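You operate a simulated robot arm through the tools that you are given. There is no shell and no other tool. Be economical: measure what you need, move in short steps, check, and stop when the job is done.

You run a simulated robot arm. Do the job below in one go: nothing can be reset, and whatever is moved stays where it is left.

Task
Stop the fan, give the shaker crank 2 turns, then restart the fan.
Fine: pull the yellow lever down first and push it back up after; crank only once the air speed reads 0.

The check looks at the end state, three seconds after you hand in, the way a careful person would. Anything else that was tipped, shoved, dropped, spilled or broken makes it a failure.

Robot
A 6-joint arm with a two-finger parallel gripper, fixed in place. Base frame: the origin is at the foot of the arm, x ahead of it, y to its left, z up. Lengths are in cm, angles in degrees, forces in N, time in s.
With the tool pointing down near the work surface it reaches from about 36 to 82 cm from the base axis. Its first joint turns from -166.0 to 166.0 degrees. Payload 3.91 kg.
Tool frame: the origin (TCP) lies between the finger pads and is the grasp point; the fingertips stand 3 cm ahead of it; z points along the fingers, y is the line along which they close. Largest opening 11 cm; finger width 2, thickness 1; the body of the gripper, 4.8 by 11.2 cm, starts 5.5 cm behind the TCP.
Orientation is that of the tool frame in the base frame, as a unit quaternion [x, y, z, w]. With the fingers straight down and closing along the base's y, the tool's x points along the base's -x, its y along +y and its z along -z.

Tools
- The arm moves only by the tool apply_moves. Its arguments are lists of equal length, an entry for each row: "translation": the shift along the base's x, y, z in cm, a list of three; "turn": the turn, a rotation vector about the base's x, y, z in degrees, a list of three; "claw": the finger opening in cm, from 0 to 11. In form: {"translation": [[x, y, z], ...], "turn": [[ax, ay, az], ...], "claw": [claw, ...]}. A call has 1 to 8 rows; each row is the pose to reach, as a shift and turn from the pose commanded when the call began. Each row takes 0.2 s and may step no farther than 5 cm and 8.6 degrees from the row before; otherwise, or with a gripper value out of range, the whole call is refused. Where a pose cannot be reached the arm comes as near as it can. A force on the tool above 90 N (or 10 N above the force at the start of the call, whichever is more), or a blocked arm, ends the call early, and 0.2 s more pass. Each finger travels about 4.5 cm/s and halts on what it meets, pressing with about 40 N; the grip force reading is that of the motor and also rises with nothing between the fingers. The clock runs only during rows and for 0.2 s after the last one: add rows that repeat a pose to give the fingers time. The reply holds the time, the measured pose of the TCP, the force on the tool along the base axes, the opening and the grip force, in the units named above and with some noise, with the torque about the TCP (base axes, N m) and any sound that the robot's microphone picked up.
- Cameras (640 x 400 px; columns grow to the right, rows downward): "scene" is fixed at [40, 50.15, 162.27]; the picture's right is [-1.00, -0.08, 0.00], its down [-0.04, 0.46, -0.89] and it looks along [0.07, -0.89, -0.46] (base axes); focal length 346 px, centre (320, 200). "wrist" rides on the gripper at [7.7, 0.7, -11.4] in the tool frame; the picture's right is [-0.09, 1.00, 0.00], its down [-0.80, -0.07, -0.59] and it looks along [-0.59, -0.05, 0.80] (tool axes); focal length 270 px, centre (320, 200). There is no depth. A picture from a camera that has moved, and an enlarged one, comes with that camera's place and axes in the base frame and with its lens.
- camera(camera): a new picture of that camera. The clock stands still meanwhile.
- slide_trunk(by): slides the trunk up (or, below 0, down) by that many cm; the arm rides with it, the base frame stays. It gives what a move gives, with no picture.
- close_up(camera, box): a new picture of the part [left, top, right, bottom] of that camera's present view, enlarged. The clock stands still meanwhile.
- finish_job(): hands the job in; it is judged then, once.

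Work in short steps. Places have to be worked out from the pictures, the camera data and where the tool is seen: move nearer, look again, correct. Check each grasp and each placing, and mend what went wrong. You have 120 turns and 76 pictures in all, those below and enlarged ones among them. Open the gripper and draw the arm clear of the work before you hand the job in, unless the task says otherwise; then end with one line.

The tools are called after "Emit:" as name(argument=value, ...) on one line, values as JSON. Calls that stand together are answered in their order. apply_moves: Moves the arm, as the interface text tells. Its arguments: {"type":"object","properties":{"translation":{"type":"array"},"turn":{"type":"array"},"claw":{"type":"array"}},"required":["translation","turn","claw"]} The other tools are called the same way: slide_trunk (by) slides the trunk up or down; camera (camera) takes a picture; close_up (camera, box) takes an enlarged picture of a part of a camera's view; finish_job () hands the job in.

At the start:

```text
time: 0.0
tool_pos: [22.64, -34.43, 137.54]
tcp_rot: [0.0, 1.0, 0.0, 0.0]
ft_force: [0.0, -0.1, 0.8]
moment: [-0.02, 0.01, 0.0]
finger_gap: 11.03
gripper_force: 0.1
trunk travel left (down, up): [-57.5, 3.5]
```

scene: 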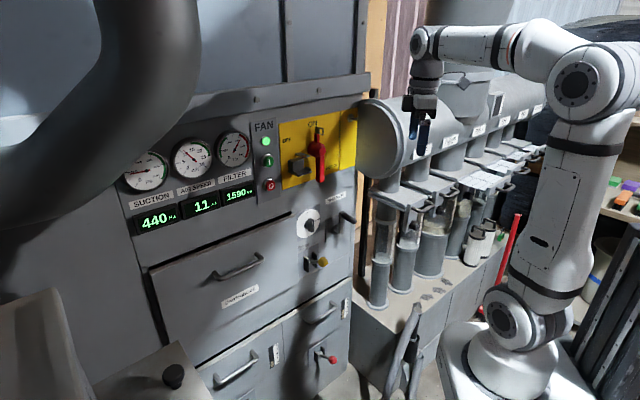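
wrist: 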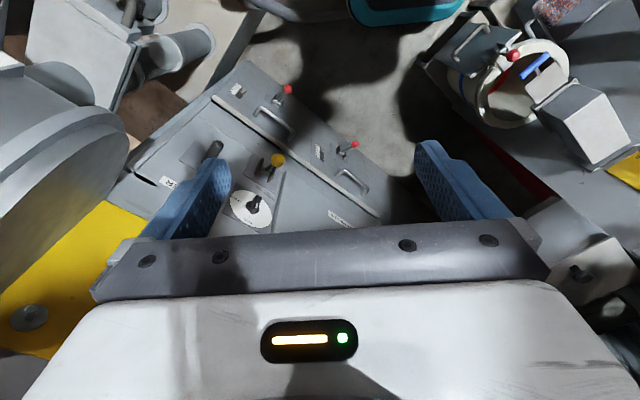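

I'll look closely at the panel to identify the lever, crank and air speed display.

Emit:
close_up(camera="scene", box=[230, 90, 370, 200])

Emit:
close_up(camera="scene", box=[250, 190, 370, 290])

Emit:
close_up(camera="wrist", box=[120, 60, 420, 250])

```text
3.64 times, centred on (300, 145) of scene
camera zoom: at [40.0, 50.15, 162.27], right [-1.0, -0.08, 0.0], down [-0.04, 0.46, -0.89], along [0.07, -0.89, -0.46], focal length 1259 px, centre (393, 400)
```

zoom: 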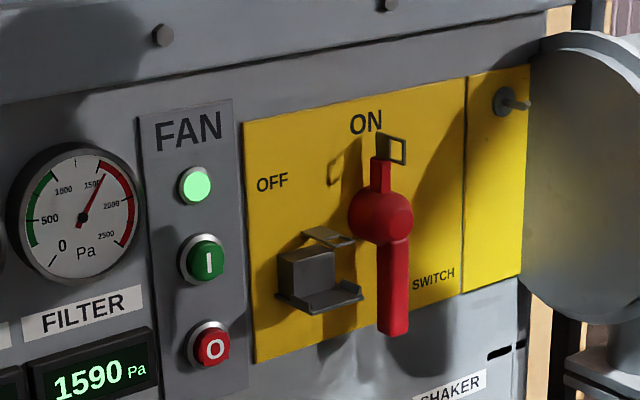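

```text
4.00 times, centred on (310, 240) of scene
camera zoom: at [40.0, 50.15, 162.27], right [-1.0, -0.08, 0.0], down [-0.04, 0.46, -0.89], along [0.07, -0.89, -0.46], focal length 1385 px, centre (360, 40)
```

zoom: 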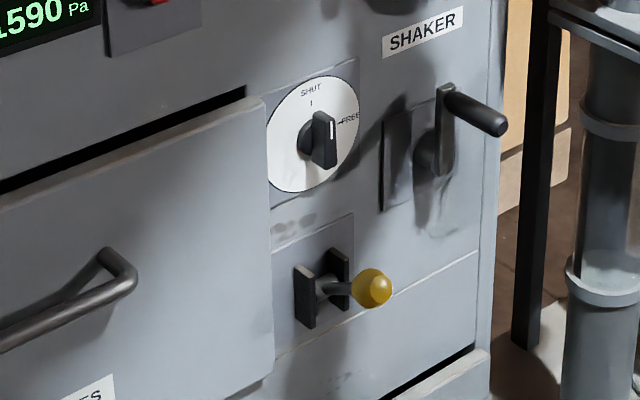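

```text
2.11 times, centred on (270, 155) of wrist
camera zoom: at [14.99, -33.78, 149.01], right [0.09, 1.0, 0.0], down [0.8, -0.07, 0.59], along [0.59, -0.05, -0.8], focal length 569 px, centre (425, 295)
```

zoom: 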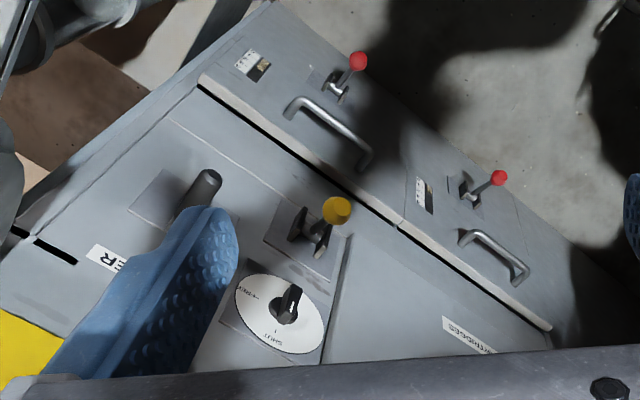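

The yellow-knobbed lever lies at about (46.5,-47.3,87.6). The crank handle is near (37,-57,100), and the panel faces the robot at azimuth about -45°. I'll yaw the tool square to the panel first, well clear of it.

Emit:
apply_moves(translation=[[1, 0, -1], [2, -1, -2], [4, -1, -3], [5, -2, -4], [6, -2, -5], [8, -3, -6]], turn=[[0, 0, -7.5], [0, 0, -15], [0, 0, -22.5], [0, 0, -30], [0, 0, -37.5], [0, 0, -45]], claw=[9, 7, 5, 3, 1, 0])

```text
time: 1.4
tool_pos: [30.74, -37.58, 131.38]
tcp_rot: [0.383, 0.924, 0.0, -0.001]
ft_force: [0.5, 0.0, 0.0]
moment: [0.02, -0.01, 0.04]
finger_gap: 0.0
gripper_force: 7.8
trunk travel left (down, up): [-57.5, 3.5]
```

Reached cleanly. Now I'll pitch the tool toward the panel.

Emit:
apply_moves(translation=[[0.5, -0.5, -1], [1, -1, -2], [1.5, -1.5, -3], [2, -2, -4], [2.5, -2.5, -5], [3, -3, -6], [3.5, -3.5, -7], [4, -4, -8]], turn=[[-5.8, -5.8, 0], [-11.6, -11.6, 0], [-17.4, -17.4, 0], [-23.2, -23.2, 0], [-29, -29, 0], [-34.8, -34.8, 0], [-40.6, -40.6, 0], [-46.4, -46.4, 0]], claw=[0, 0, 0, 0, 0, 0, 0, 0])

Emit:
camera(camera="scene")

Emit:
camera(camera="wrist")

```text
time: 3.2
tool_pos: [34.75, -41.03, 123.12]
tcp_rot: [0.297, 0.791, -0.206, 0.493]
ft_force: [-1.2, -3.3, 1.7]
moment: [0.25, -0.02, 0.15]
finger_gap: 0.0
gripper_force: 37.6
trunk travel left (down, up): [-57.5, 3.5]
```

```text
70 pictures are left
```

scene: 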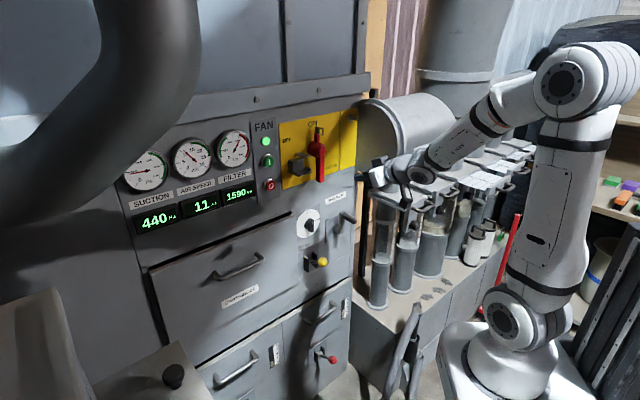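

```text
69 pictures are left
camera wrist: at [25.22, -31.36, 121.04], right [0.7, 0.71, 0.05], down [-0.17, 0.1, 0.98], along [0.69, -0.7, 0.19], focal length 270 px, centre (320, 200)
```

wrist: 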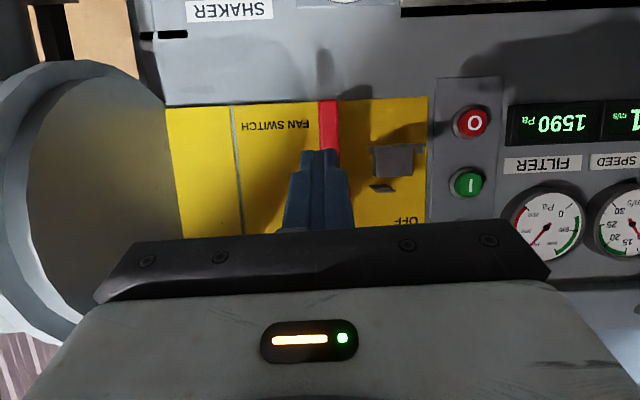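

The sign says FAN SWITCH for the isolator, and the O/I buttons are under FAN. A small force shows, so I'll hold one row to see whether it's just settling.

Emit:
apply_moves(translation=[[0, 0, 0], [0, 0, 0]], turn=[[0, 0, 0], [0, 0, 0]], claw=[0, 0])

Emit:
close_up(camera="wrist", box=[160, 80, 540, 260])

```text
time: 3.8
tool_pos: [34.55, -41.45, 123.35]
tcp_rot: [0.321, 0.777, -0.207, 0.5]
ft_force: [-0.9, -0.9, -1.1]
moment: [0.02, 0.02, 0.03]
finger_gap: 0.0
gripper_force: 37.4
trunk travel left (down, up): [-57.5, 3.5]
```

```text
1.68 times, centred on (350, 170) of wrist
camera zoom: at [25.44, -31.34, 121.17], right [0.73, 0.68, 0.08], down [-0.2, 0.1, 0.97], along [0.65, -0.73, 0.21], focal length 455 px, centre (270, 250)
```

zoom: 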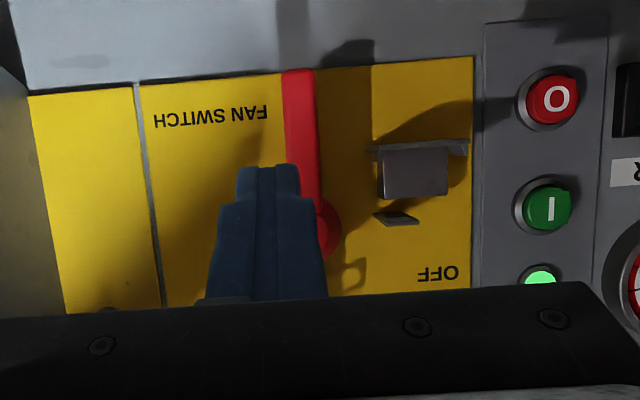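

No contact, the arm is just settling. I'll finish the pitch to horizontal while moving lower.

Emit:
apply_moves(translation=[[0, 0, -3], [0, 0, -6], [0, 0, -9], [0, 0, -12], [0, 0, -12]], turn=[[-5.8, -5.8, 0], [-11.6, -11.6, 0], [-17.25, -17.25, 0], [-17.25, -17.25, 0], [-17.25, -17.25, 0]], claw=[0, 0, 0, 0, 0])

Emit:
camera(camera="wrist")

Emit:
camera(camera="scene")

```text
time: 5.0
tool_pos: [34.32, -43.67, 114.34]
tcp_rot: [0.28, 0.653, -0.249, 0.658]
ft_force: [1.1, -0.1, -0.4]
moment: [-0.04, 0.0, -0.02]
finger_gap: 0.0
gripper_force: 37.6
out of reach, approached as far as the arm can: row 3, 4, 5
trunk travel left (down, up): [-57.5, 3.5]
```

```text
67 pictures are left
camera wrist: at [26.72, -34.9, 106.89], right [0.69, 0.71, 0.13], down [-0.5, 0.33, 0.8], along [0.53, -0.62, 0.58], focal length 270 px, centre (320, 200)
```

wrist: 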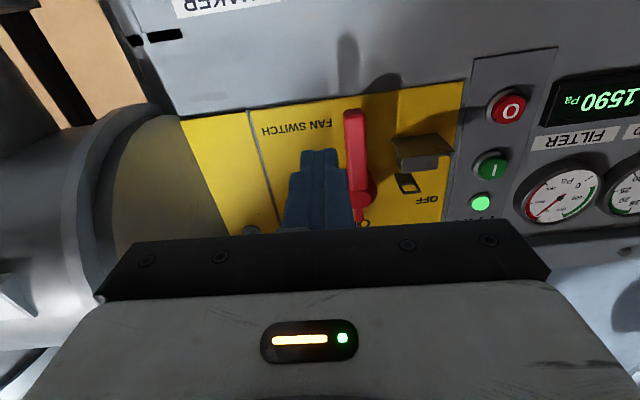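

```text
66 pictures are left
```

scene: 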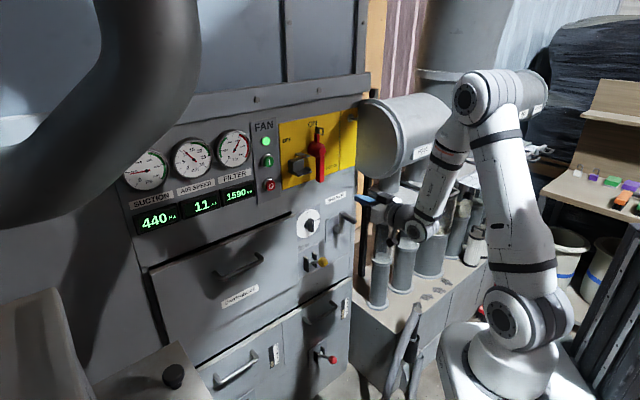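

The horizontal pose there is at the edge of the arm's fold range. The area below the gripper is clear, so lowering the trunk should give a better stance.

Emit:
slide_trunk(by=-12)

Emit:
apply_moves(translation=[[0, 0, 4], [1, -1, 8], [1.5, -1.5, 12], [1.5, -1.5, 12]], turn=[[0, 0, 0], [0, 0, 0], [0, 0, 0], [0, 0, 0]], claw=[0, 0, 0, 0])

```text
time: 6.5
tool_pos: [34.28, -43.71, 102.31]
tcp_rot: [0.28, 0.654, -0.248, 0.658]
ft_force: [-0.3, -0.6, -0.3]
moment: [0.02, 0.02, 0.0]
finger_gap: 0.0
gripper_force: 37.2
trunk travel left (down, up): [-45.5, 15.5]
```

```text
time: 7.5
tool_pos: [35.97, -44.91, 114.4]
tcp_rot: [0.281, 0.653, -0.249, 0.657]
ft_force: [0.2, 0.5, -0.4]
moment: [-0.02, 0.02, -0.02]
finger_gap: 0.01
gripper_force: 37.7
trunk travel left (down, up): [-45.5, 15.5]
```

Now within reach. I'll correct the small tilt and move in front of the lever, above knob height.

Emit:
apply_moves(translation=[[1, 0.8, -4], [2, 1.5, -8], [3, 2.2, -12], [4, 3, -16], [4.6, 3.5, -18], [4.6, 3.5, -18]], turn=[[-2.3, 1.3, -0.9], [-2.3, 1.3, -0.9], [-2.3, 1.3, -0.9], [-2.3, 1.3, -0.9], [-2.3, 1.3, -0.9], [-2.3, 1.3, -0.9]], claw=[0, 0, 0, 0, 0, 0])

Emit:
camera(camera="wrist")

Emit:
camera(camera="scene")

```text
time: 8.9
tool_pos: [39.07, -44.93, 99.34]
tcp_rot: [0.288, 0.65, -0.237, 0.662]
ft_force: [-0.6, 0.6, -0.7]
moment: [0.01, 0.01, 0.01]
finger_gap: 0.0
gripper_force: 37.3
out of reach, approached as far as the arm can: row 2, 3, 4, 5, 6
trunk travel left (down, up): [-45.5, 15.5]
```

```text
65 pictures are left
camera wrist: at [31.61, -36.05, 91.84], right [0.68, 0.71, 0.16], down [-0.51, 0.31, 0.8], along [0.52, -0.63, 0.58], focal length 270 px, centre (320, 200)
```

wrist: 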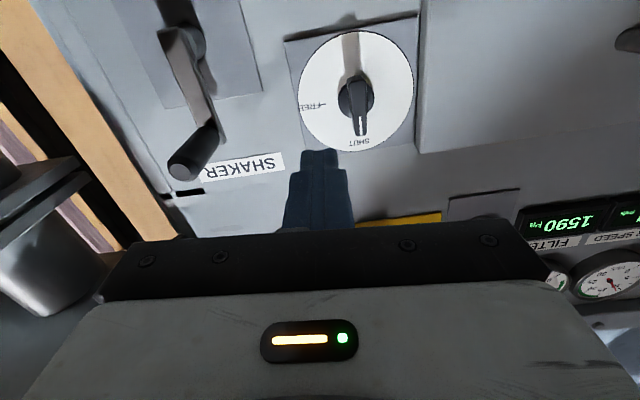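

```text
64 pictures are left
```

scene: 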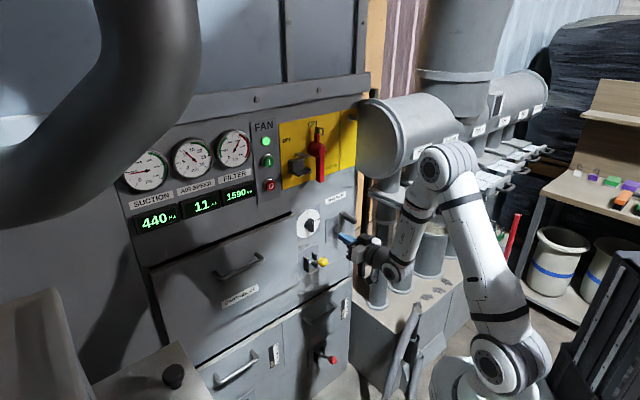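

The tool is still at the arm's fold limit, so I'll lower the trunk more and lift the tool to compensate. I also want a close view of the SHUT/FREE dial.

Emit:
close_up(camera="wrist", box=[150, 10, 430, 190])

Emit:
slide_trunk(by=-10)

Emit:
apply_moves(translation=[[-0.5, 0.5, 5], [-0.5, 0.5, 10], [-0.5, 0.5, 12]], turn=[[0, 0, 0], [0, 0, 0], [0, 0, 0]], claw=[0, 0, 0])

Emit:
slide_trunk(by=-12)

```text
2.22 times, centred on (290, 100) of wrist
camera zoom: at [31.61, -36.05, 91.84], right [0.68, 0.71, 0.16], down [-0.51, 0.31, 0.8], along [0.52, -0.63, 0.58], focal length 601 px, centre (387, 422)
```

zoom: 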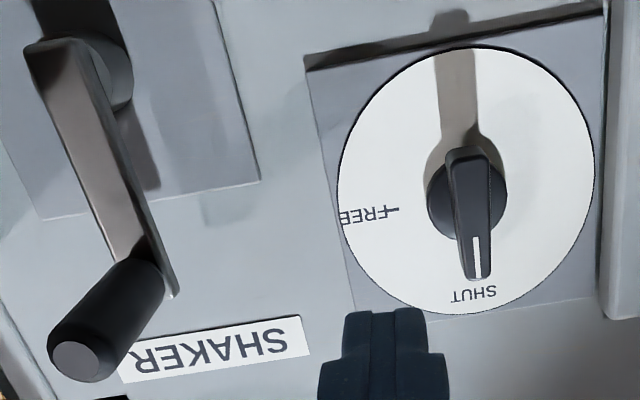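

```text
time: 10.2
tool_pos: [39.03, -44.95, 89.26]
tcp_rot: [0.289, 0.65, -0.237, 0.661]
ft_force: [0.3, -0.4, -0.1]
moment: [0.0, -0.01, -0.02]
finger_gap: 0.0
gripper_force: 37.7
trunk travel left (down, up): [-35.5, 25.5]
```

```text
refused: row 1 steps farther than a row can; nothing moved
```

```text
time: 11.7
tool_pos: [39.05, -44.8, 77.27]
tcp_rot: [0.289, 0.65, -0.237, 0.661]
ft_force: [-1.0, 0.2, -0.4]
moment: [0.02, -0.01, -0.02]
finger_gap: 0.0
gripper_force: 37.7
trunk travel left (down, up): [-23.5, 37.5]
```

The dial points at SHUT and I'm leaving it alone for now. Lifting the tool to in front of and above the lever, with the tilt corrected.

Emit:
apply_moves(translation=[[0, 0.5, 4], [0.5, 1.2, 8], [1, 2, 12], [1.3, 2.8, 16], [1.5, 3.4, 19.7], [1.5, 3.4, 19.7]], turn=[[-1, 0.7, -0.4], [-2, 1.4, -0.7], [-3.55, 2.44, -1.28], [-3.55, 2.44, -1.28], [-3.55, 2.44, -1.28], [-3.55, 2.44, -1.28]], claw=[0, 0, 0, 0, 0, 0])

Emit:
camera(camera="wrist")

Emit:
camera(camera="scene")

```text
time: 13.1
tool_pos: [39.41, -42.17, 97.36]
tcp_rot: [0.267, 0.655, -0.267, 0.654]
ft_force: [-0.6, 0.6, 0.6]
moment: [0.0, 0.01, 0.0]
finger_gap: 0.03
gripper_force: 37.8
out of reach, approached as far as the arm can: row 2, 3, 4, 5, 6
trunk travel left (down, up): [-23.5, 37.5]
```

```text
62 pictures are left
camera wrist: at [31.78, -33.71, 89.78], right [0.7, 0.71, 0.09], down [-0.47, 0.37, 0.8], along [0.54, -0.6, 0.59], focal length 270 px, centre (320, 200)
```

wrist: 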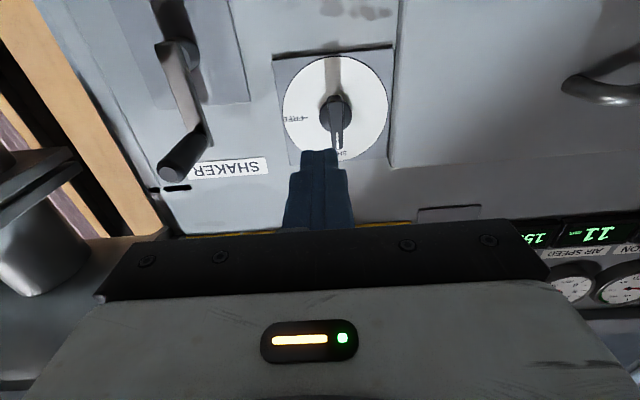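

```text
61 pictures are left
```

scene: 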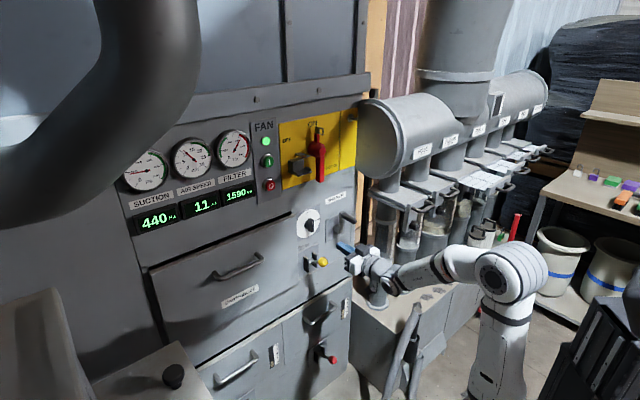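

The orientation is good now. I'll move forward above the yellow knob, staying about 4 cm over it.

Emit:
apply_moves(translation=[[1.5, -1.5, 0], [3, -3, -1], [4.6, -4.6, -2], [4.6, -4.6, -3], [4.6, -4.6, -3]], turn=[[0, 0, 0], [0, 0, 0], [0, 0, 0], [0, 0, 0], [0, 0, 0]], claw=[0, 0, 0, 0, 0])

Emit:
close_up(camera="scene", box=[270, 190, 410, 290])

Emit:
camera(camera="wrist")

```text
time: 14.3
tool_pos: [42.83, -47.88, 94.56]
tcp_rot: [0.267, 0.656, -0.266, 0.654]
ft_force: [-0.3, -1.0, 0.2]
moment: [-0.01, 0.01, 0.01]
finger_gap: 0.0
gripper_force: 38.1
out of reach, approached as far as the arm can: row 1, 2, 3, 4, 5
trunk travel left (down, up): [-23.5, 37.5]
```

```text
4.00 times, centred on (340, 240) of scene
camera zoom: at [40.0, 50.15, 162.27], right [-1.0, -0.08, 0.0], down [-0.04, 0.46, -0.89], along [0.07, -0.89, -0.46], focal length 1385 px, centre (240, 40)
```

zoom: 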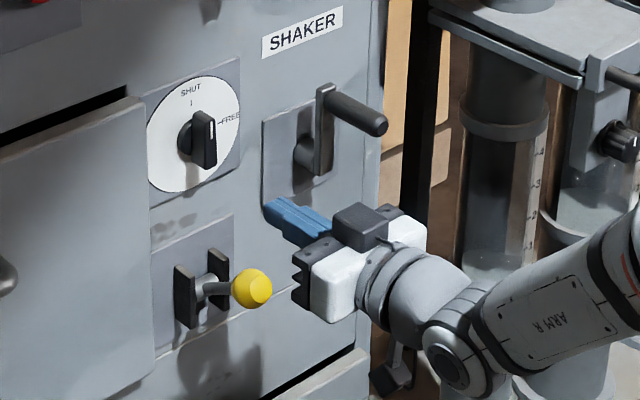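

```text
59 pictures are left
camera wrist: at [35.42, -39.3, 86.89], right [0.7, 0.71, 0.09], down [-0.47, 0.36, 0.8], along [0.54, -0.6, 0.59], focal length 270 px, centre (320, 200)
```

wrist: 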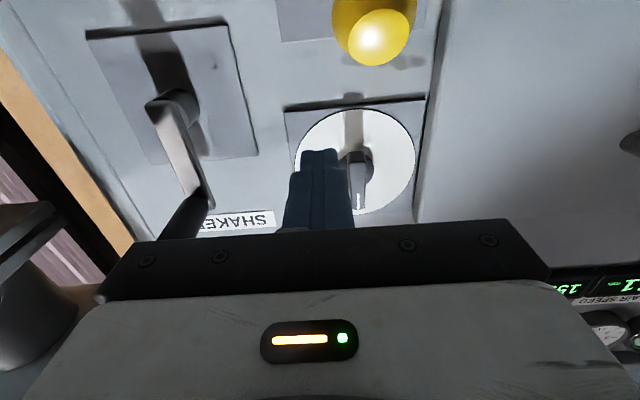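

Position is limited sideways (p≈3.6 instead of 0.6), likely a wrist joint limit. I'll test whether yawing the tool by 8° frees it.

Emit:
apply_moves(translation=[[0, 0, 0], [0, 0, 0]], turn=[[0, 0, 8], [0, 0, 8]], claw=[0, 0])

```text
time: 14.9
tool_pos: [43.19, -48.01, 94.5]
tcp_rot: [0.224, 0.67, -0.224, 0.671]
ft_force: [0.3, -0.8, 0.5]
moment: [0.02, -0.02, 0.03]
finger_gap: 0.03
gripper_force: 37.6
trunk travel left (down, up): [-23.5, 37.5]
```

With the yaw the pose is reachable, and it seems the command resets to the pose actually achieved. Next I'll shift sideways over the knob.

Emit:
apply_moves(translation=[[1, 1, 0], [2, 2, 0], [2, 2, -1]], turn=[[0, 0, 0], [0, 0, 0], [0, 0, 0]], claw=[0, 0, 0])

Emit:
close_up(camera="scene", box=[270, 190, 410, 290])

Emit:
camera(camera="wrist")

```text
time: 15.7
tool_pos: [44.72, -45.7, 93.71]
tcp_rot: [0.224, 0.67, -0.225, 0.67]
ft_force: [0.0, 0.8, -0.1]
moment: [0.01, 0.04, 0.0]
finger_gap: 0.0
gripper_force: 37.9
trunk travel left (down, up): [-23.5, 37.5]
```

```text
4.00 times, centred on (340, 240) of scene
camera zoom: at [40.0, 50.15, 162.27], right [-1.0, -0.08, 0.0], down [-0.04, 0.46, -0.89], along [0.07, -0.89, -0.46], focal length 1385 px, centre (240, 40)
```

zoom: 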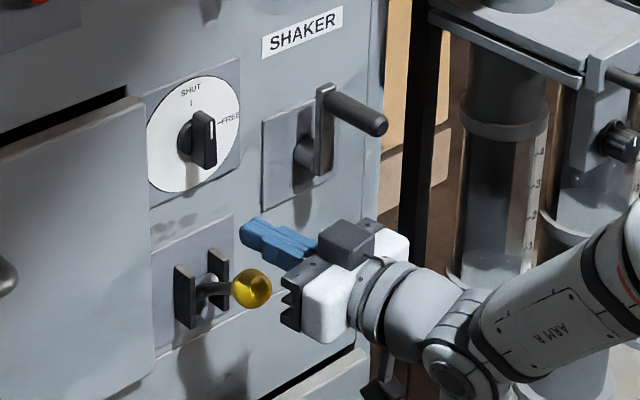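

```text
57 pictures are left
camera wrist: at [36.16, -38.31, 86.08], right [0.6, 0.8, 0.09], down [-0.52, 0.3, 0.8], along [0.61, -0.53, 0.59], focal length 270 px, centre (320, 200)
```

wrist: 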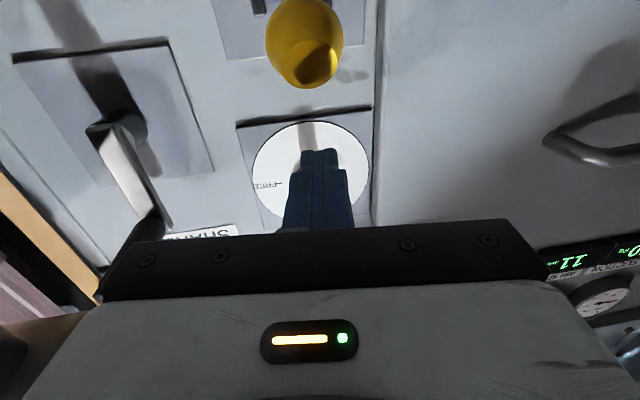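

The fingertips are centred over the knob (within ~0.5 cm). I'll go forward 1 cm and push down gradually, watching the force.

Emit:
apply_moves(translation=[[0.8, -0.6, -1], [0.8, -0.6, -2.5], [0.8, -0.6, -4], [0.8, -0.6, -5.5], [0.8, -0.6, -7], [0.8, -0.6, -8.5]], turn=[[0, 0, 0], [0, 0, 0], [0, 0, 0], [0, 0, 0], [0, 0, 0], [0, 0, 0]], claw=[0, 0, 0, 0, 0, 0])

Emit:
close_up(camera="scene", box=[270, 190, 410, 290])

```text
time: 17.1
tool_pos: [45.9, -46.36, 85.04]
tcp_rot: [0.225, 0.671, -0.225, 0.67]
ft_force: [0.1, -0.5, -0.4]
moment: [0.05, 0.02, -0.02]
finger_gap: 0.0
gripper_force: 38.0
trunk travel left (down, up): [-23.5, 37.5]
```

```text
4.00 times, centred on (340, 240) of scene
camera zoom: at [40.0, 50.15, 162.27], right [-1.0, -0.08, 0.0], down [-0.04, 0.46, -0.89], along [0.07, -0.89, -0.46], focal length 1385 px, centre (240, 40)
```

zoom: 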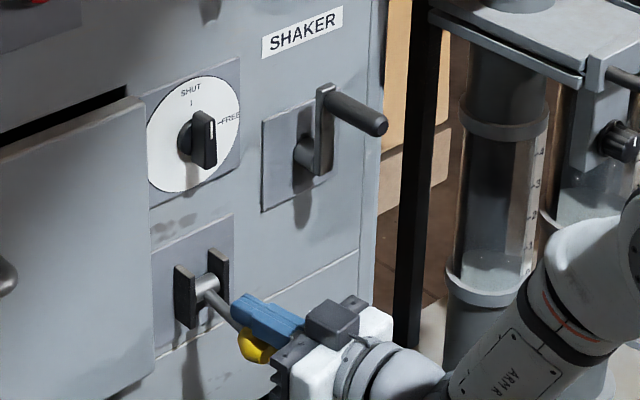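

The lever follows down with hardly any force. I'll continue until it meets its stop.

Emit:
apply_moves(translation=[[0, 0, -1], [0, 0, -2], [0, 0, -3], [0, 0, -4]], turn=[[0, 0, 0], [0, 0, 0], [0, 0, 0], [0, 0, 0]], claw=[0, 0, 0, 0])

Emit:
camera(camera="scene")

Emit:
close_up(camera="scene", box=[270, 190, 410, 290])

```text
time: 18.1
tool_pos: [45.61, -46.64, 82.3]
tcp_rot: [0.221, 0.662, -0.229, 0.678]
ft_force: [5.3, -3.0, 56.1]
moment: [-0.41, -0.63, -0.16]
finger_gap: 0.01
gripper_force: 37.9
trunk travel left (down, up): [-23.5, 37.5]
```

```text
55 pictures are left
```

scene: 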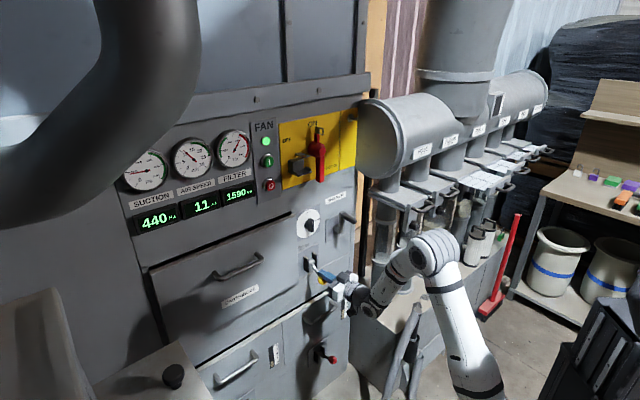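

```text
4.00 times, centred on (340, 240) of scene
camera zoom: at [40.0, 50.15, 162.27], right [-1.0, -0.08, 0.0], down [-0.04, 0.46, -0.89], along [0.07, -0.89, -0.46], focal length 1385 px, centre (240, 40)
```

zoom: 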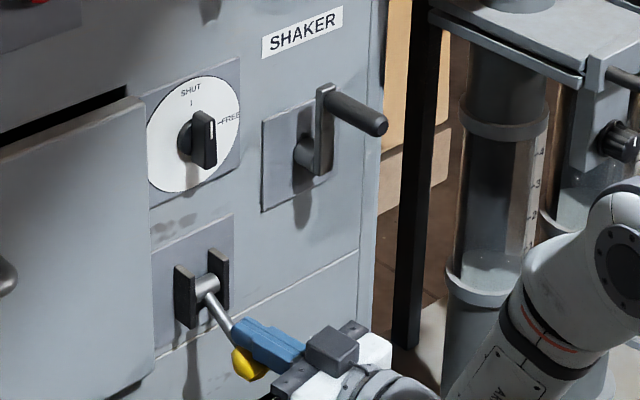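

The lever is against its lower stop (56 N). I'll lift off, back away, and check that it stays and what the dials read.

Emit:
apply_moves(translation=[[0, 0, 2], [0, 0, 4], [-2.4, 1.8, 6], [-5.6, 4.2, 8]], turn=[[0, 0, 0], [0, 0, 0], [0, 0, 0], [0, 0, 0]], claw=[0, 0, 0, 0])

Emit:
close_up(camera="scene", box=[110, 110, 380, 290])

```text
time: 19.1
tool_pos: [40.46, -42.16, 89.35]
tcp_rot: [0.224, 0.671, -0.224, 0.67]
ft_force: [-0.3, -0.7, -0.4]
moment: [-0.04, -0.01, 0.04]
finger_gap: 0.01
gripper_force: 37.3
trunk travel left (down, up): [-23.5, 37.5]
```

```text
2.22 times, centred on (245, 200) of scene
camera zoom: at [40.0, 50.15, 162.27], right [-1.0, -0.08, 0.0], down [-0.04, 0.46, -0.89], along [0.07, -0.89, -0.46], focal length 769 px, centre (487, 200)
```

zoom: 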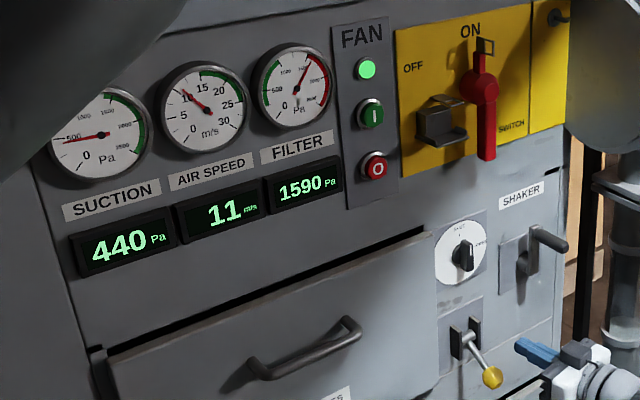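

The lever holds down, and the air speed still reads 11 m/s. The O button is at about (62.1,-42,118.7), so I'll raise the tool and move left towards it.

Emit:
apply_moves(translation=[[0, 0, 4.5], [0, 0, 9], [0.5, 0.5, 13.5], [2, 2, 18], [3.5, 4, 22], [5, 6, 26], [6.5, 7.5, 29.3], [7.5, 8, 29.3]], turn=[[0, 0, 0], [0, 0, 0], [0, 0, 0], [0, 0, 2], [0, 0, 4], [0, 0, 6], [0, 0, 8], [0, 0, 8]], claw=[0, 0, 0, 0, 0, 0, 0, 0])

Emit:
camera(camera="wrist")

Emit:
camera(camera="scene")

```text
time: 20.9
tool_pos: [47.63, -34.43, 118.68]
tcp_rot: [0.177, 0.685, -0.177, 0.685]
ft_force: [0.2, 0.2, 0.0]
moment: [-0.01, 0.0, -0.01]
finger_gap: 0.0
gripper_force: 37.3
trunk travel left (down, up): [-23.5, 37.5]
```

```text
52 pictures are left
camera wrist: at [38.07, -28.29, 110.99], right [0.48, 0.87, 0.09], down [-0.55, 0.23, 0.8], along [0.68, -0.44, 0.59], focal length 270 px, centre (320, 200)
```

wrist: 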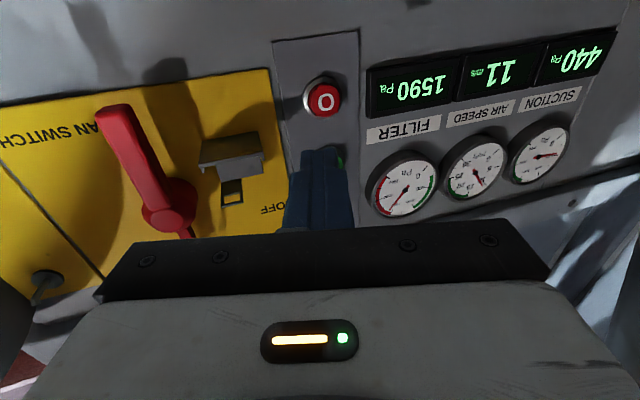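

```text
51 pictures are left
```

scene: 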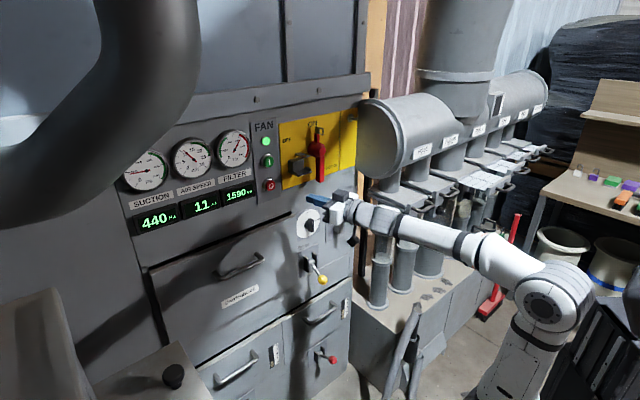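

The projection of my O-button estimate matches the picture exactly. I'll approach to about 2 cm short of it.

Emit:
apply_moves(translation=[[2.7, -1.4, 0], [5.3, -2.8, 0], [7.9, -4.1, 0], [10.2, -5.2, 0], [10.2, -5.2, 0]], turn=[[0, 0, 0], [0, 0, 0], [0, 0, 0], [0, 0, 0], [0, 0, 0]], claw=[0, 0, 0, 0, 0])

Emit:
camera(camera="wrist")

Emit:
close_up(camera="scene", box=[210, 100, 370, 230])

```text
time: 22.1
tool_pos: [58.21, -39.66, 118.26]
tcp_rot: [0.178, 0.685, -0.177, 0.684]
ft_force: [0.9, 0.7, 0.2]
moment: [0.01, -0.02, 0.01]
finger_gap: 0.0
gripper_force: 38.3
trunk travel left (down, up): [-23.5, 37.5]
```

```text
50 pictures are left
camera wrist: at [48.59, -33.47, 110.59], right [0.48, 0.87, 0.09], down [-0.55, 0.23, 0.8], along [0.68, -0.44, 0.59], focal length 270 px, centre (320, 200)
```

wrist: 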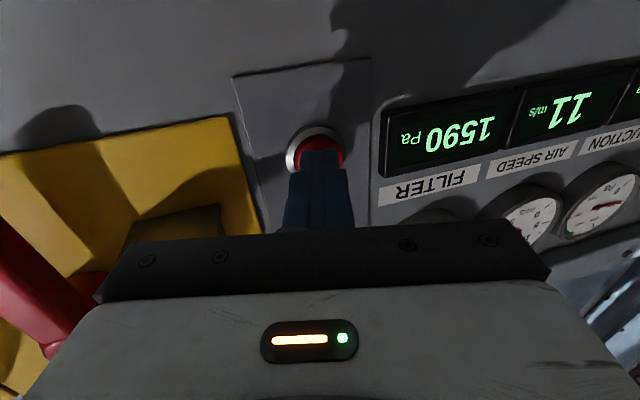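

```text
3.08 times, centred on (290, 165) of scene
camera zoom: at [40.0, 50.15, 162.27], right [-1.0, -0.08, 0.0], down [-0.04, 0.46, -0.89], along [0.07, -0.89, -0.46], focal length 1065 px, centre (412, 308)
```

zoom: 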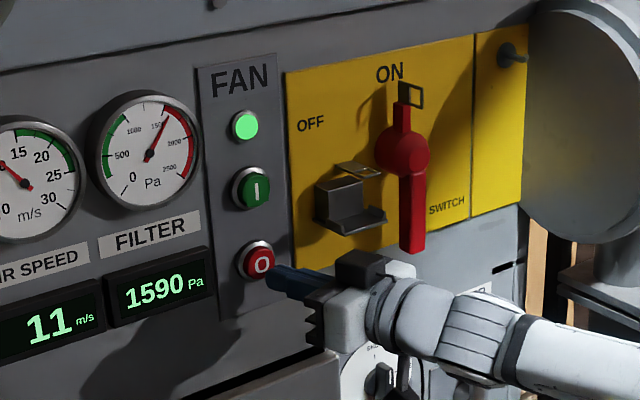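

The tip lines up with the O button and nothing is touching. Pressing in gently now.

Emit:
apply_moves(translation=[[0.6, -0.4, 0.3], [1.2, -0.8, 0.3], [1.8, -1.2, 0.3], [2.3, -1.5, 0.3]], turn=[[0, 0, 0], [0, 0, 0], [0, 0, 0], [0, 0, 0]], claw=[0, 0, 0, 0])

Emit:
close_up(camera="scene", box=[210, 100, 370, 230])

```text
time: 23.1
tool_pos: [59.6, -40.72, 118.8]
tcp_rot: [0.177, 0.684, -0.178, 0.684]
ft_force: [-62.4, 42.5, -34.7]
moment: [0.5, 0.65, -0.19]
finger_gap: 0.0
gripper_force: 37.5
trunk travel left (down, up): [-23.5, 37.5]
heard: click
```

```text
3.08 times, centred on (290, 165) of scene
camera zoom: at [40.0, 50.15, 162.27], right [-1.0, -0.08, 0.0], down [-0.04, 0.46, -0.89], along [0.07, -0.89, -0.46], focal length 1065 px, centre (412, 308)
```

zoom: 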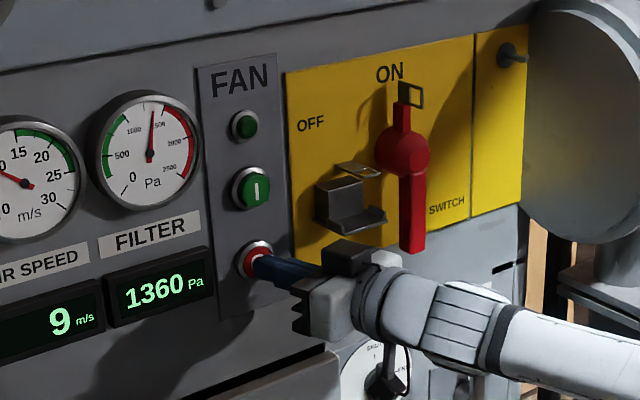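

Click heard, the lamp went out, and air speed is falling. I'll retract from the button and check what it reads.

Emit:
apply_moves(translation=[[-2.6, 1.6, 0], [-5.5, 3, 0], [-8.2, 4.6, -0.5], [-11, 6.2, -3], [-13, 5, -6.5], [-15, 3, -10], [-17, 0.5, -13.5]], turn=[[0, 0, 0], [0, 0, 0], [0, 0, 0], [0, 0, -4], [0, 0, -8], [0, 0, -12], [0, 0, -16]], claw=[0, 0, 0, 0, 0, 0, 0])

Emit:
camera(camera="scene")

Emit:
camera(camera="wrist")

```text
time: 24.7
tool_pos: [41.43, -41.62, 105.12]
tcp_rot: [0.267, 0.656, -0.266, 0.654]
ft_force: [-0.3, -0.3, -0.2]
moment: [0.01, -0.05, -0.03]
finger_gap: 0.0
gripper_force: 37.7
out of reach, approached as far as the arm can: row 6, 7
trunk travel left (down, up): [-23.5, 37.5]
```

```text
47 pictures are left
```

scene: 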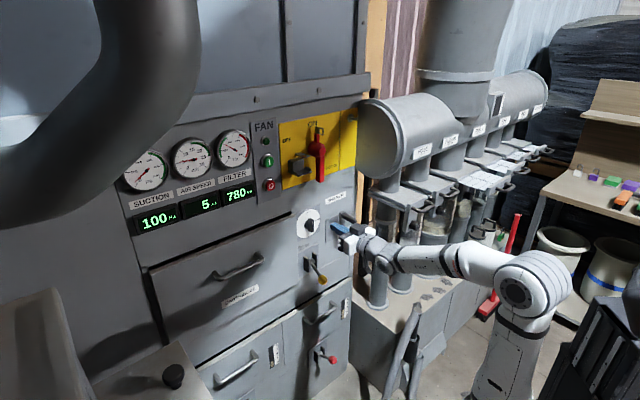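

```text
46 pictures are left
camera wrist: at [33.74, -33.07, 97.49], right [0.7, 0.71, 0.09], down [-0.47, 0.36, 0.8], along [0.54, -0.6, 0.59], focal length 270 px, centre (320, 200)
```

wrist: 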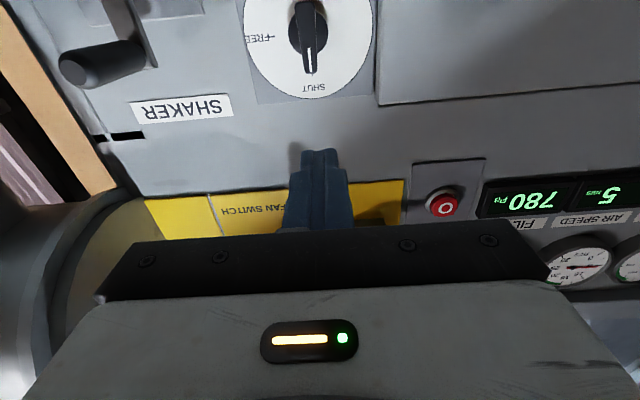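

Air speed is at 5 and falling. I'll go in front of the crank handle (about p=13, z=99.8) with the gripper open.

Emit:
apply_moves(translation=[[-2.6, -2, -1.4], [-5.2, -4, -2.7], [-7.8, -6, -4], [-10.3, -7.9, -5.3], [-10.3, -7.9, -5.3]], turn=[[0, 0, 0], [0, 0, 0], [0, 0, 0], [0, 0, 0], [0, 0, 0]], claw=[2, 3, 4, 5, 5.5])

Emit:
camera(camera="wrist")

Emit:
close_up(camera="scene", box=[270, 190, 430, 290])

```text
time: 25.9
tool_pos: [31.15, -49.51, 99.8]
tcp_rot: [0.27, 0.654, -0.27, 0.653]
ft_force: [-0.1, -0.6, 0.3]
moment: [0.0, -0.01, -0.01]
finger_gap: 5.49
gripper_force: 0.1
trunk travel left (down, up): [-23.5, 37.5]
```

```text
45 pictures are left
camera wrist: at [23.59, -40.97, 92.16], right [0.7, 0.7, 0.09], down [-0.47, 0.37, 0.8], along [0.53, -0.61, 0.59], focal length 270 px, centre (320, 200)
```

wrist: 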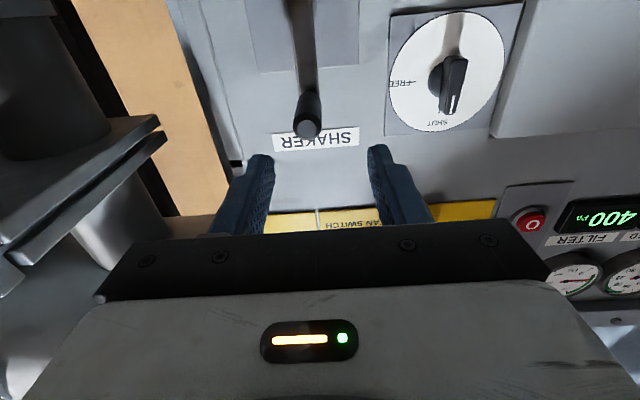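

```text
4.00 times, centred on (350, 240) of scene
camera zoom: at [40.0, 50.15, 162.27], right [-1.0, -0.08, 0.0], down [-0.04, 0.46, -0.89], along [0.07, -0.89, -0.46], focal length 1385 px, centre (200, 40)
```

zoom: 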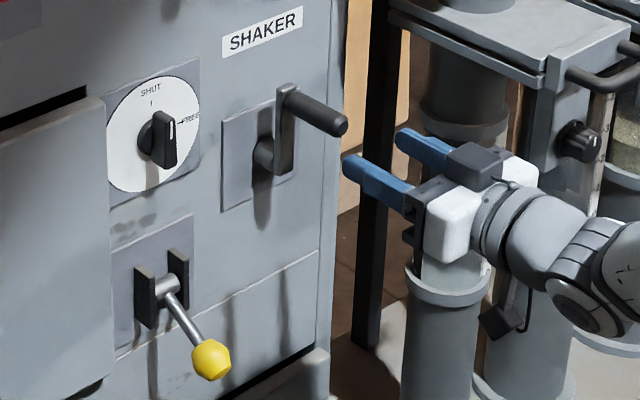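

The handle sits between the fingers laterally, at p≈13.5 and z≈99.5. I'll advance until the tips nearly reach it, then recheck.

Emit:
apply_moves(translation=[[1.2, -1.6, 0], [2.5, -3.2, -0.2], [2.5, -3.2, -0.2]], turn=[[0, 0, 0], [0, 0, 0], [0, 0, 0]], claw=[6, 6, 6])

Emit:
camera(camera="wrist")

Emit:
close_up(camera="scene", box=[270, 190, 430, 290])

```text
time: 26.7
tool_pos: [33.69, -52.7, 99.7]
tcp_rot: [0.27, 0.653, -0.271, 0.653]
ft_force: [-0.4, -0.1, -0.1]
moment: [-0.03, -0.01, 0.01]
finger_gap: 5.99
gripper_force: 0.1
trunk travel left (down, up): [-23.5, 37.5]
```

```text
43 pictures are left
camera wrist: at [26.18, -44.09, 92.1], right [0.7, 0.7, 0.09], down [-0.47, 0.37, 0.8], along [0.53, -0.6, 0.59], focal length 270 px, centre (320, 200)
```

wrist: 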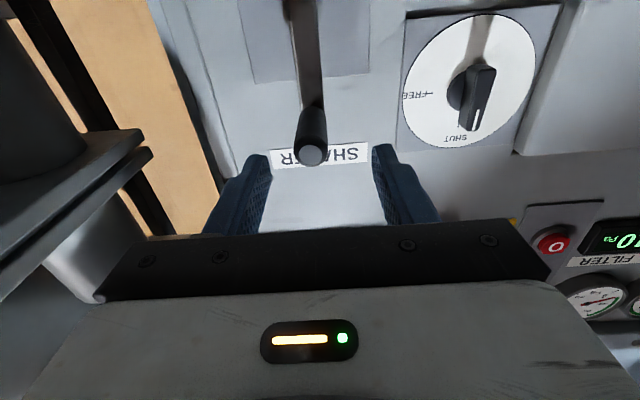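

```text
4.00 times, centred on (350, 240) of scene
camera zoom: at [40.0, 50.15, 162.27], right [-1.0, -0.08, 0.0], down [-0.04, 0.46, -0.89], along [0.07, -0.89, -0.46], focal length 1385 px, centre (200, 40)
```

zoom: 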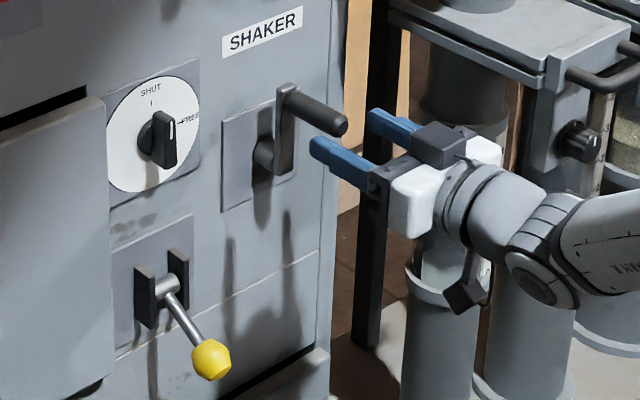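

The handle is centred both ways. Advancing so the pads surround it, with no closing yet.

Emit:
apply_moves(translation=[[1.3, -1.3, 0], [2.6, -2.6, 0], [3.6, -3.6, 0]], turn=[[0, 0, 0], [0, 0, 0], [0, 0, 0]], claw=[6, 6, 6])

Emit:
camera(camera="wrist")

Emit:
close_up(camera="scene", box=[110, 120, 430, 290])

```text
time: 27.5
tool_pos: [37.43, -56.41, 99.68]
tcp_rot: [0.271, 0.653, -0.271, 0.653]
ft_force: [0.2, -0.4, -0.1]
moment: [0.02, 0.03, 0.02]
finger_gap: 6.0
gripper_force: 0.1
trunk travel left (down, up): [-23.5, 37.5]
```

```text
41 pictures are left
camera wrist: at [29.91, -47.72, 92.06], right [0.7, 0.7, 0.09], down [-0.47, 0.37, 0.8], along [0.53, -0.61, 0.59], focal length 270 px, centre (320, 200)
```

wrist: 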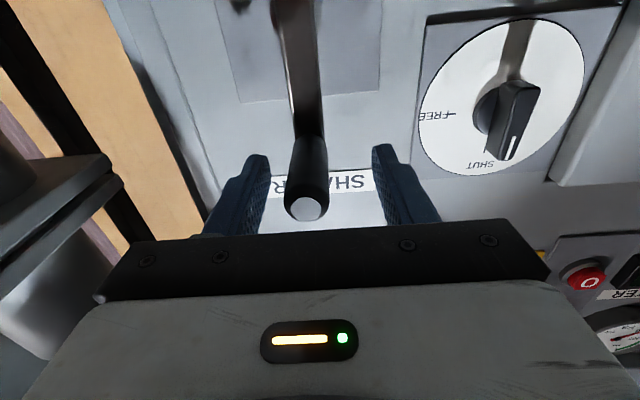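

```text
2.00 times, centred on (270, 205) of scene
camera zoom: at [40.0, 50.15, 162.27], right [-1.0, -0.08, 0.0], down [-0.04, 0.46, -0.89], along [0.07, -0.89, -0.46], focal length 692 px, centre (420, 190)
```

zoom: 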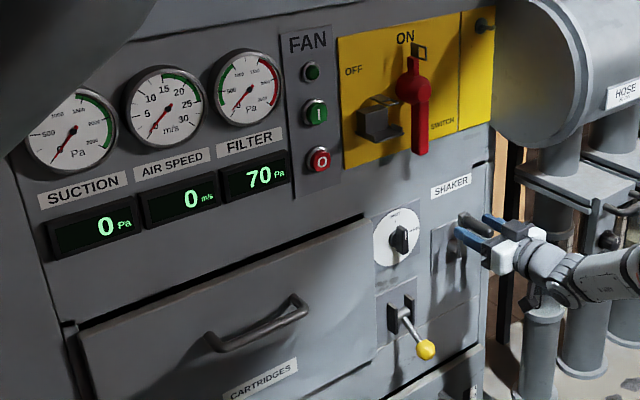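

Air speed reads 0, so cranking is allowed. I'll shift 0.5 cm to centre on the handle, then grip it.

Emit:
apply_moves(translation=[[-0.35, -0.35, 0], [-0.35, -0.35, 0], [-0.35, -0.35, 0], [-0.35, -0.35, 0], [-0.35, -0.35, 0]], turn=[[0, 0, 0], [0, 0, 0], [0, 0, 0], [0, 0, 0], [0, 0, 0]], claw=[6, 3, 1, 0, 0])

Emit:
camera(camera="wrist")

```text
time: 28.7
tool_pos: [37.17, -56.84, 99.83]
tcp_rot: [0.27, 0.653, -0.271, 0.653]
ft_force: [-3.3, -7.0, 0.8]
moment: [0.08, 0.18, 0.85]
finger_gap: 2.15
gripper_force: 45.1
trunk travel left (down, up): [-23.5, 37.5]
```

```text
39 pictures are left
camera wrist: at [29.49, -48.16, 92.15], right [0.7, 0.7, 0.09], down [-0.47, 0.37, 0.8], along [0.53, -0.61, 0.59], focal length 270 px, centre (320, 200)
```

wrist: 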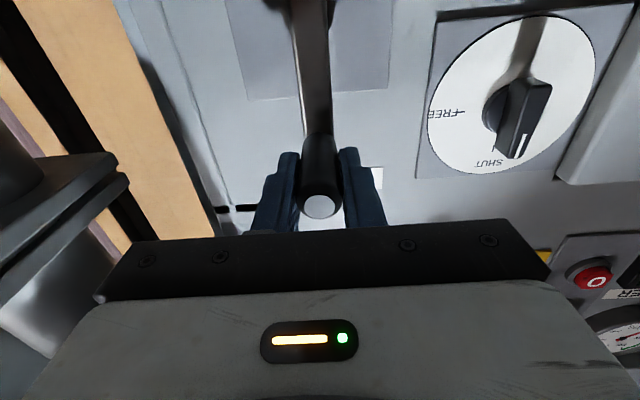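

The handle is gripped (2.15 cm). I'll start clockwise with small arc steps, assuming radius ≈6.5 and the pivot directly below, and watch the force.

Emit:
apply_moves(translation=[[-0.4, -0.4, -0.02], [-0.8, -0.8, -0.1], [-1.2, -1.2, -0.23], [-1.57, -1.57, -0.39]], turn=[[0, 0, 0], [0, 0, 0], [0, 0, 0], [0, 0, 0]], claw=[0, 0, 0, 0])

Emit:
camera(camera="wrist")

```text
time: 29.7
tool_pos: [35.51, -58.14, 99.67]
tcp_rot: [0.269, 0.652, -0.271, 0.654]
ft_force: [6.2, 4.3, 8.2]
moment: [0.54, -0.37, -0.25]
finger_gap: 2.14
gripper_force: 44.6
trunk travel left (down, up): [-23.5, 37.5]
```

```text
38 pictures are left
camera wrist: at [28.02, -49.69, 91.88], right [0.7, 0.71, 0.09], down [-0.47, 0.37, 0.8], along [0.53, -0.6, 0.6], focal length 270 px, centre (320, 200)
```

wrist: 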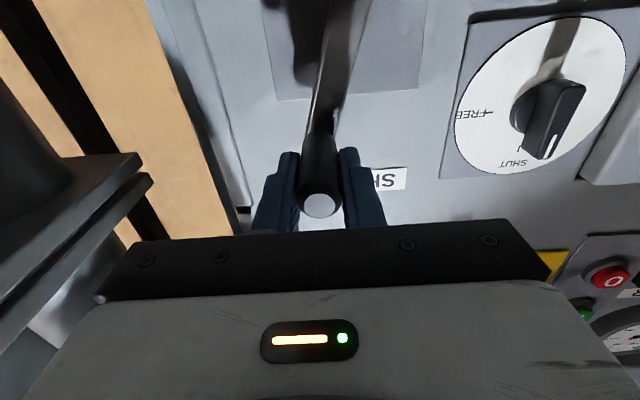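

The crank turns easily (about 8 N). Continuing the arc to 60°.

Emit:
apply_moves(translation=[[-0.73, -0.73, -0.48], [-1.39, -1.39, -1.13], [-1.95, -1.95, -1.93], [-2.41, -2.41, -2.86]], turn=[[0, 0, 0], [0, 0, 0], [0, 0, 0], [0, 0, 0]], claw=[0, 0, 0, 0])

Emit:
camera(camera="wrist")

Emit:
close_up(camera="scene", box=[290, 180, 450, 280])

```text
time: 30.7
tool_pos: [33.08, -60.81, 96.73]
tcp_rot: [0.271, 0.652, -0.272, 0.654]
ft_force: [1.9, -1.7, 6.1]
moment: [-0.1, -0.7, 1.03]
finger_gap: 2.16
gripper_force: 44.5
trunk travel left (down, up): [-23.5, 37.5]
```

```text
37 pictures are left
camera wrist: at [25.57, -52.19, 89.0], right [0.7, 0.7, 0.09], down [-0.47, 0.37, 0.8], along [0.53, -0.6, 0.59], focal length 270 px, centre (320, 200)
```

wrist: 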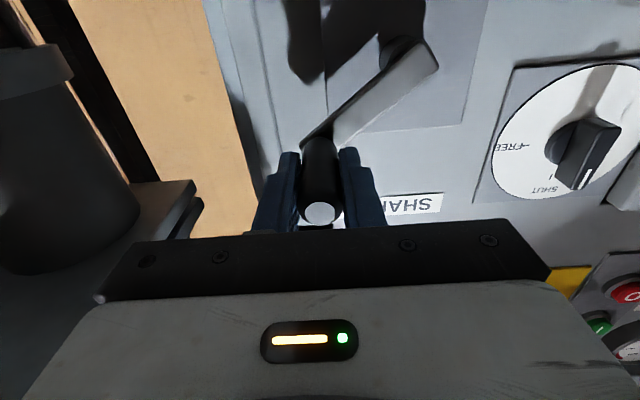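

```text
4.00 times, centred on (370, 230) of scene
camera zoom: at [40.0, 50.15, 162.27], right [-1.0, -0.08, 0.0], down [-0.04, 0.46, -0.89], along [0.07, -0.89, -0.46], focal length 1385 px, centre (120, 80)
```

zoom: 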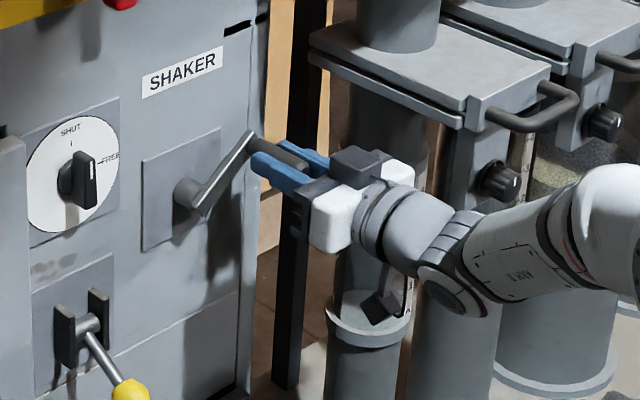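

The arc matches well, with small forces and the lever moving cleanly. Continuing to 120°.

Emit:
apply_moves(translation=[[-0.46, -0.46, -1.57], [-0.62, -0.62, -3.25], [-0.46, -0.46, -4.93], [0, 0, -6.5]], turn=[[0, 0, 0], [0, 0, 0], [0, 0, 0], [0, 0, 0]], claw=[0, 0, 0, 0])

Emit:
camera(camera="wrist")

```text
time: 31.7
tool_pos: [32.32, -61.5, 89.4]
tcp_rot: [0.278, 0.654, -0.269, 0.65]
ft_force: [-31.7, -44.2, -14.5]
moment: [0.41, -0.75, 1.49]
finger_gap: 2.12
gripper_force: 45.2
trunk travel left (down, up): [-23.5, 37.5]
```

```text
35 pictures are left
camera wrist: at [24.84, -52.68, 81.91], right [0.71, 0.7, 0.1], down [-0.47, 0.36, 0.81], along [0.53, -0.62, 0.58], focal length 270 px, centre (320, 200)
```

wrist: 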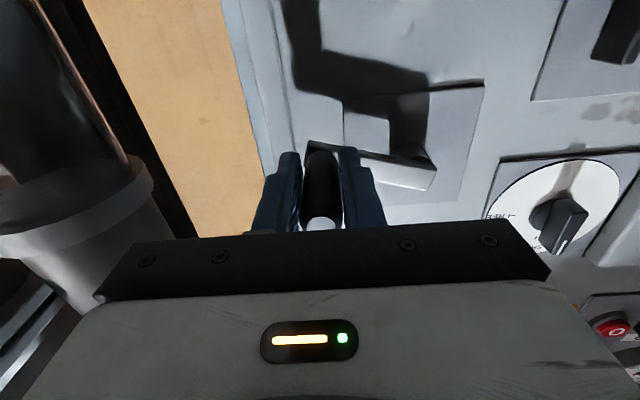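

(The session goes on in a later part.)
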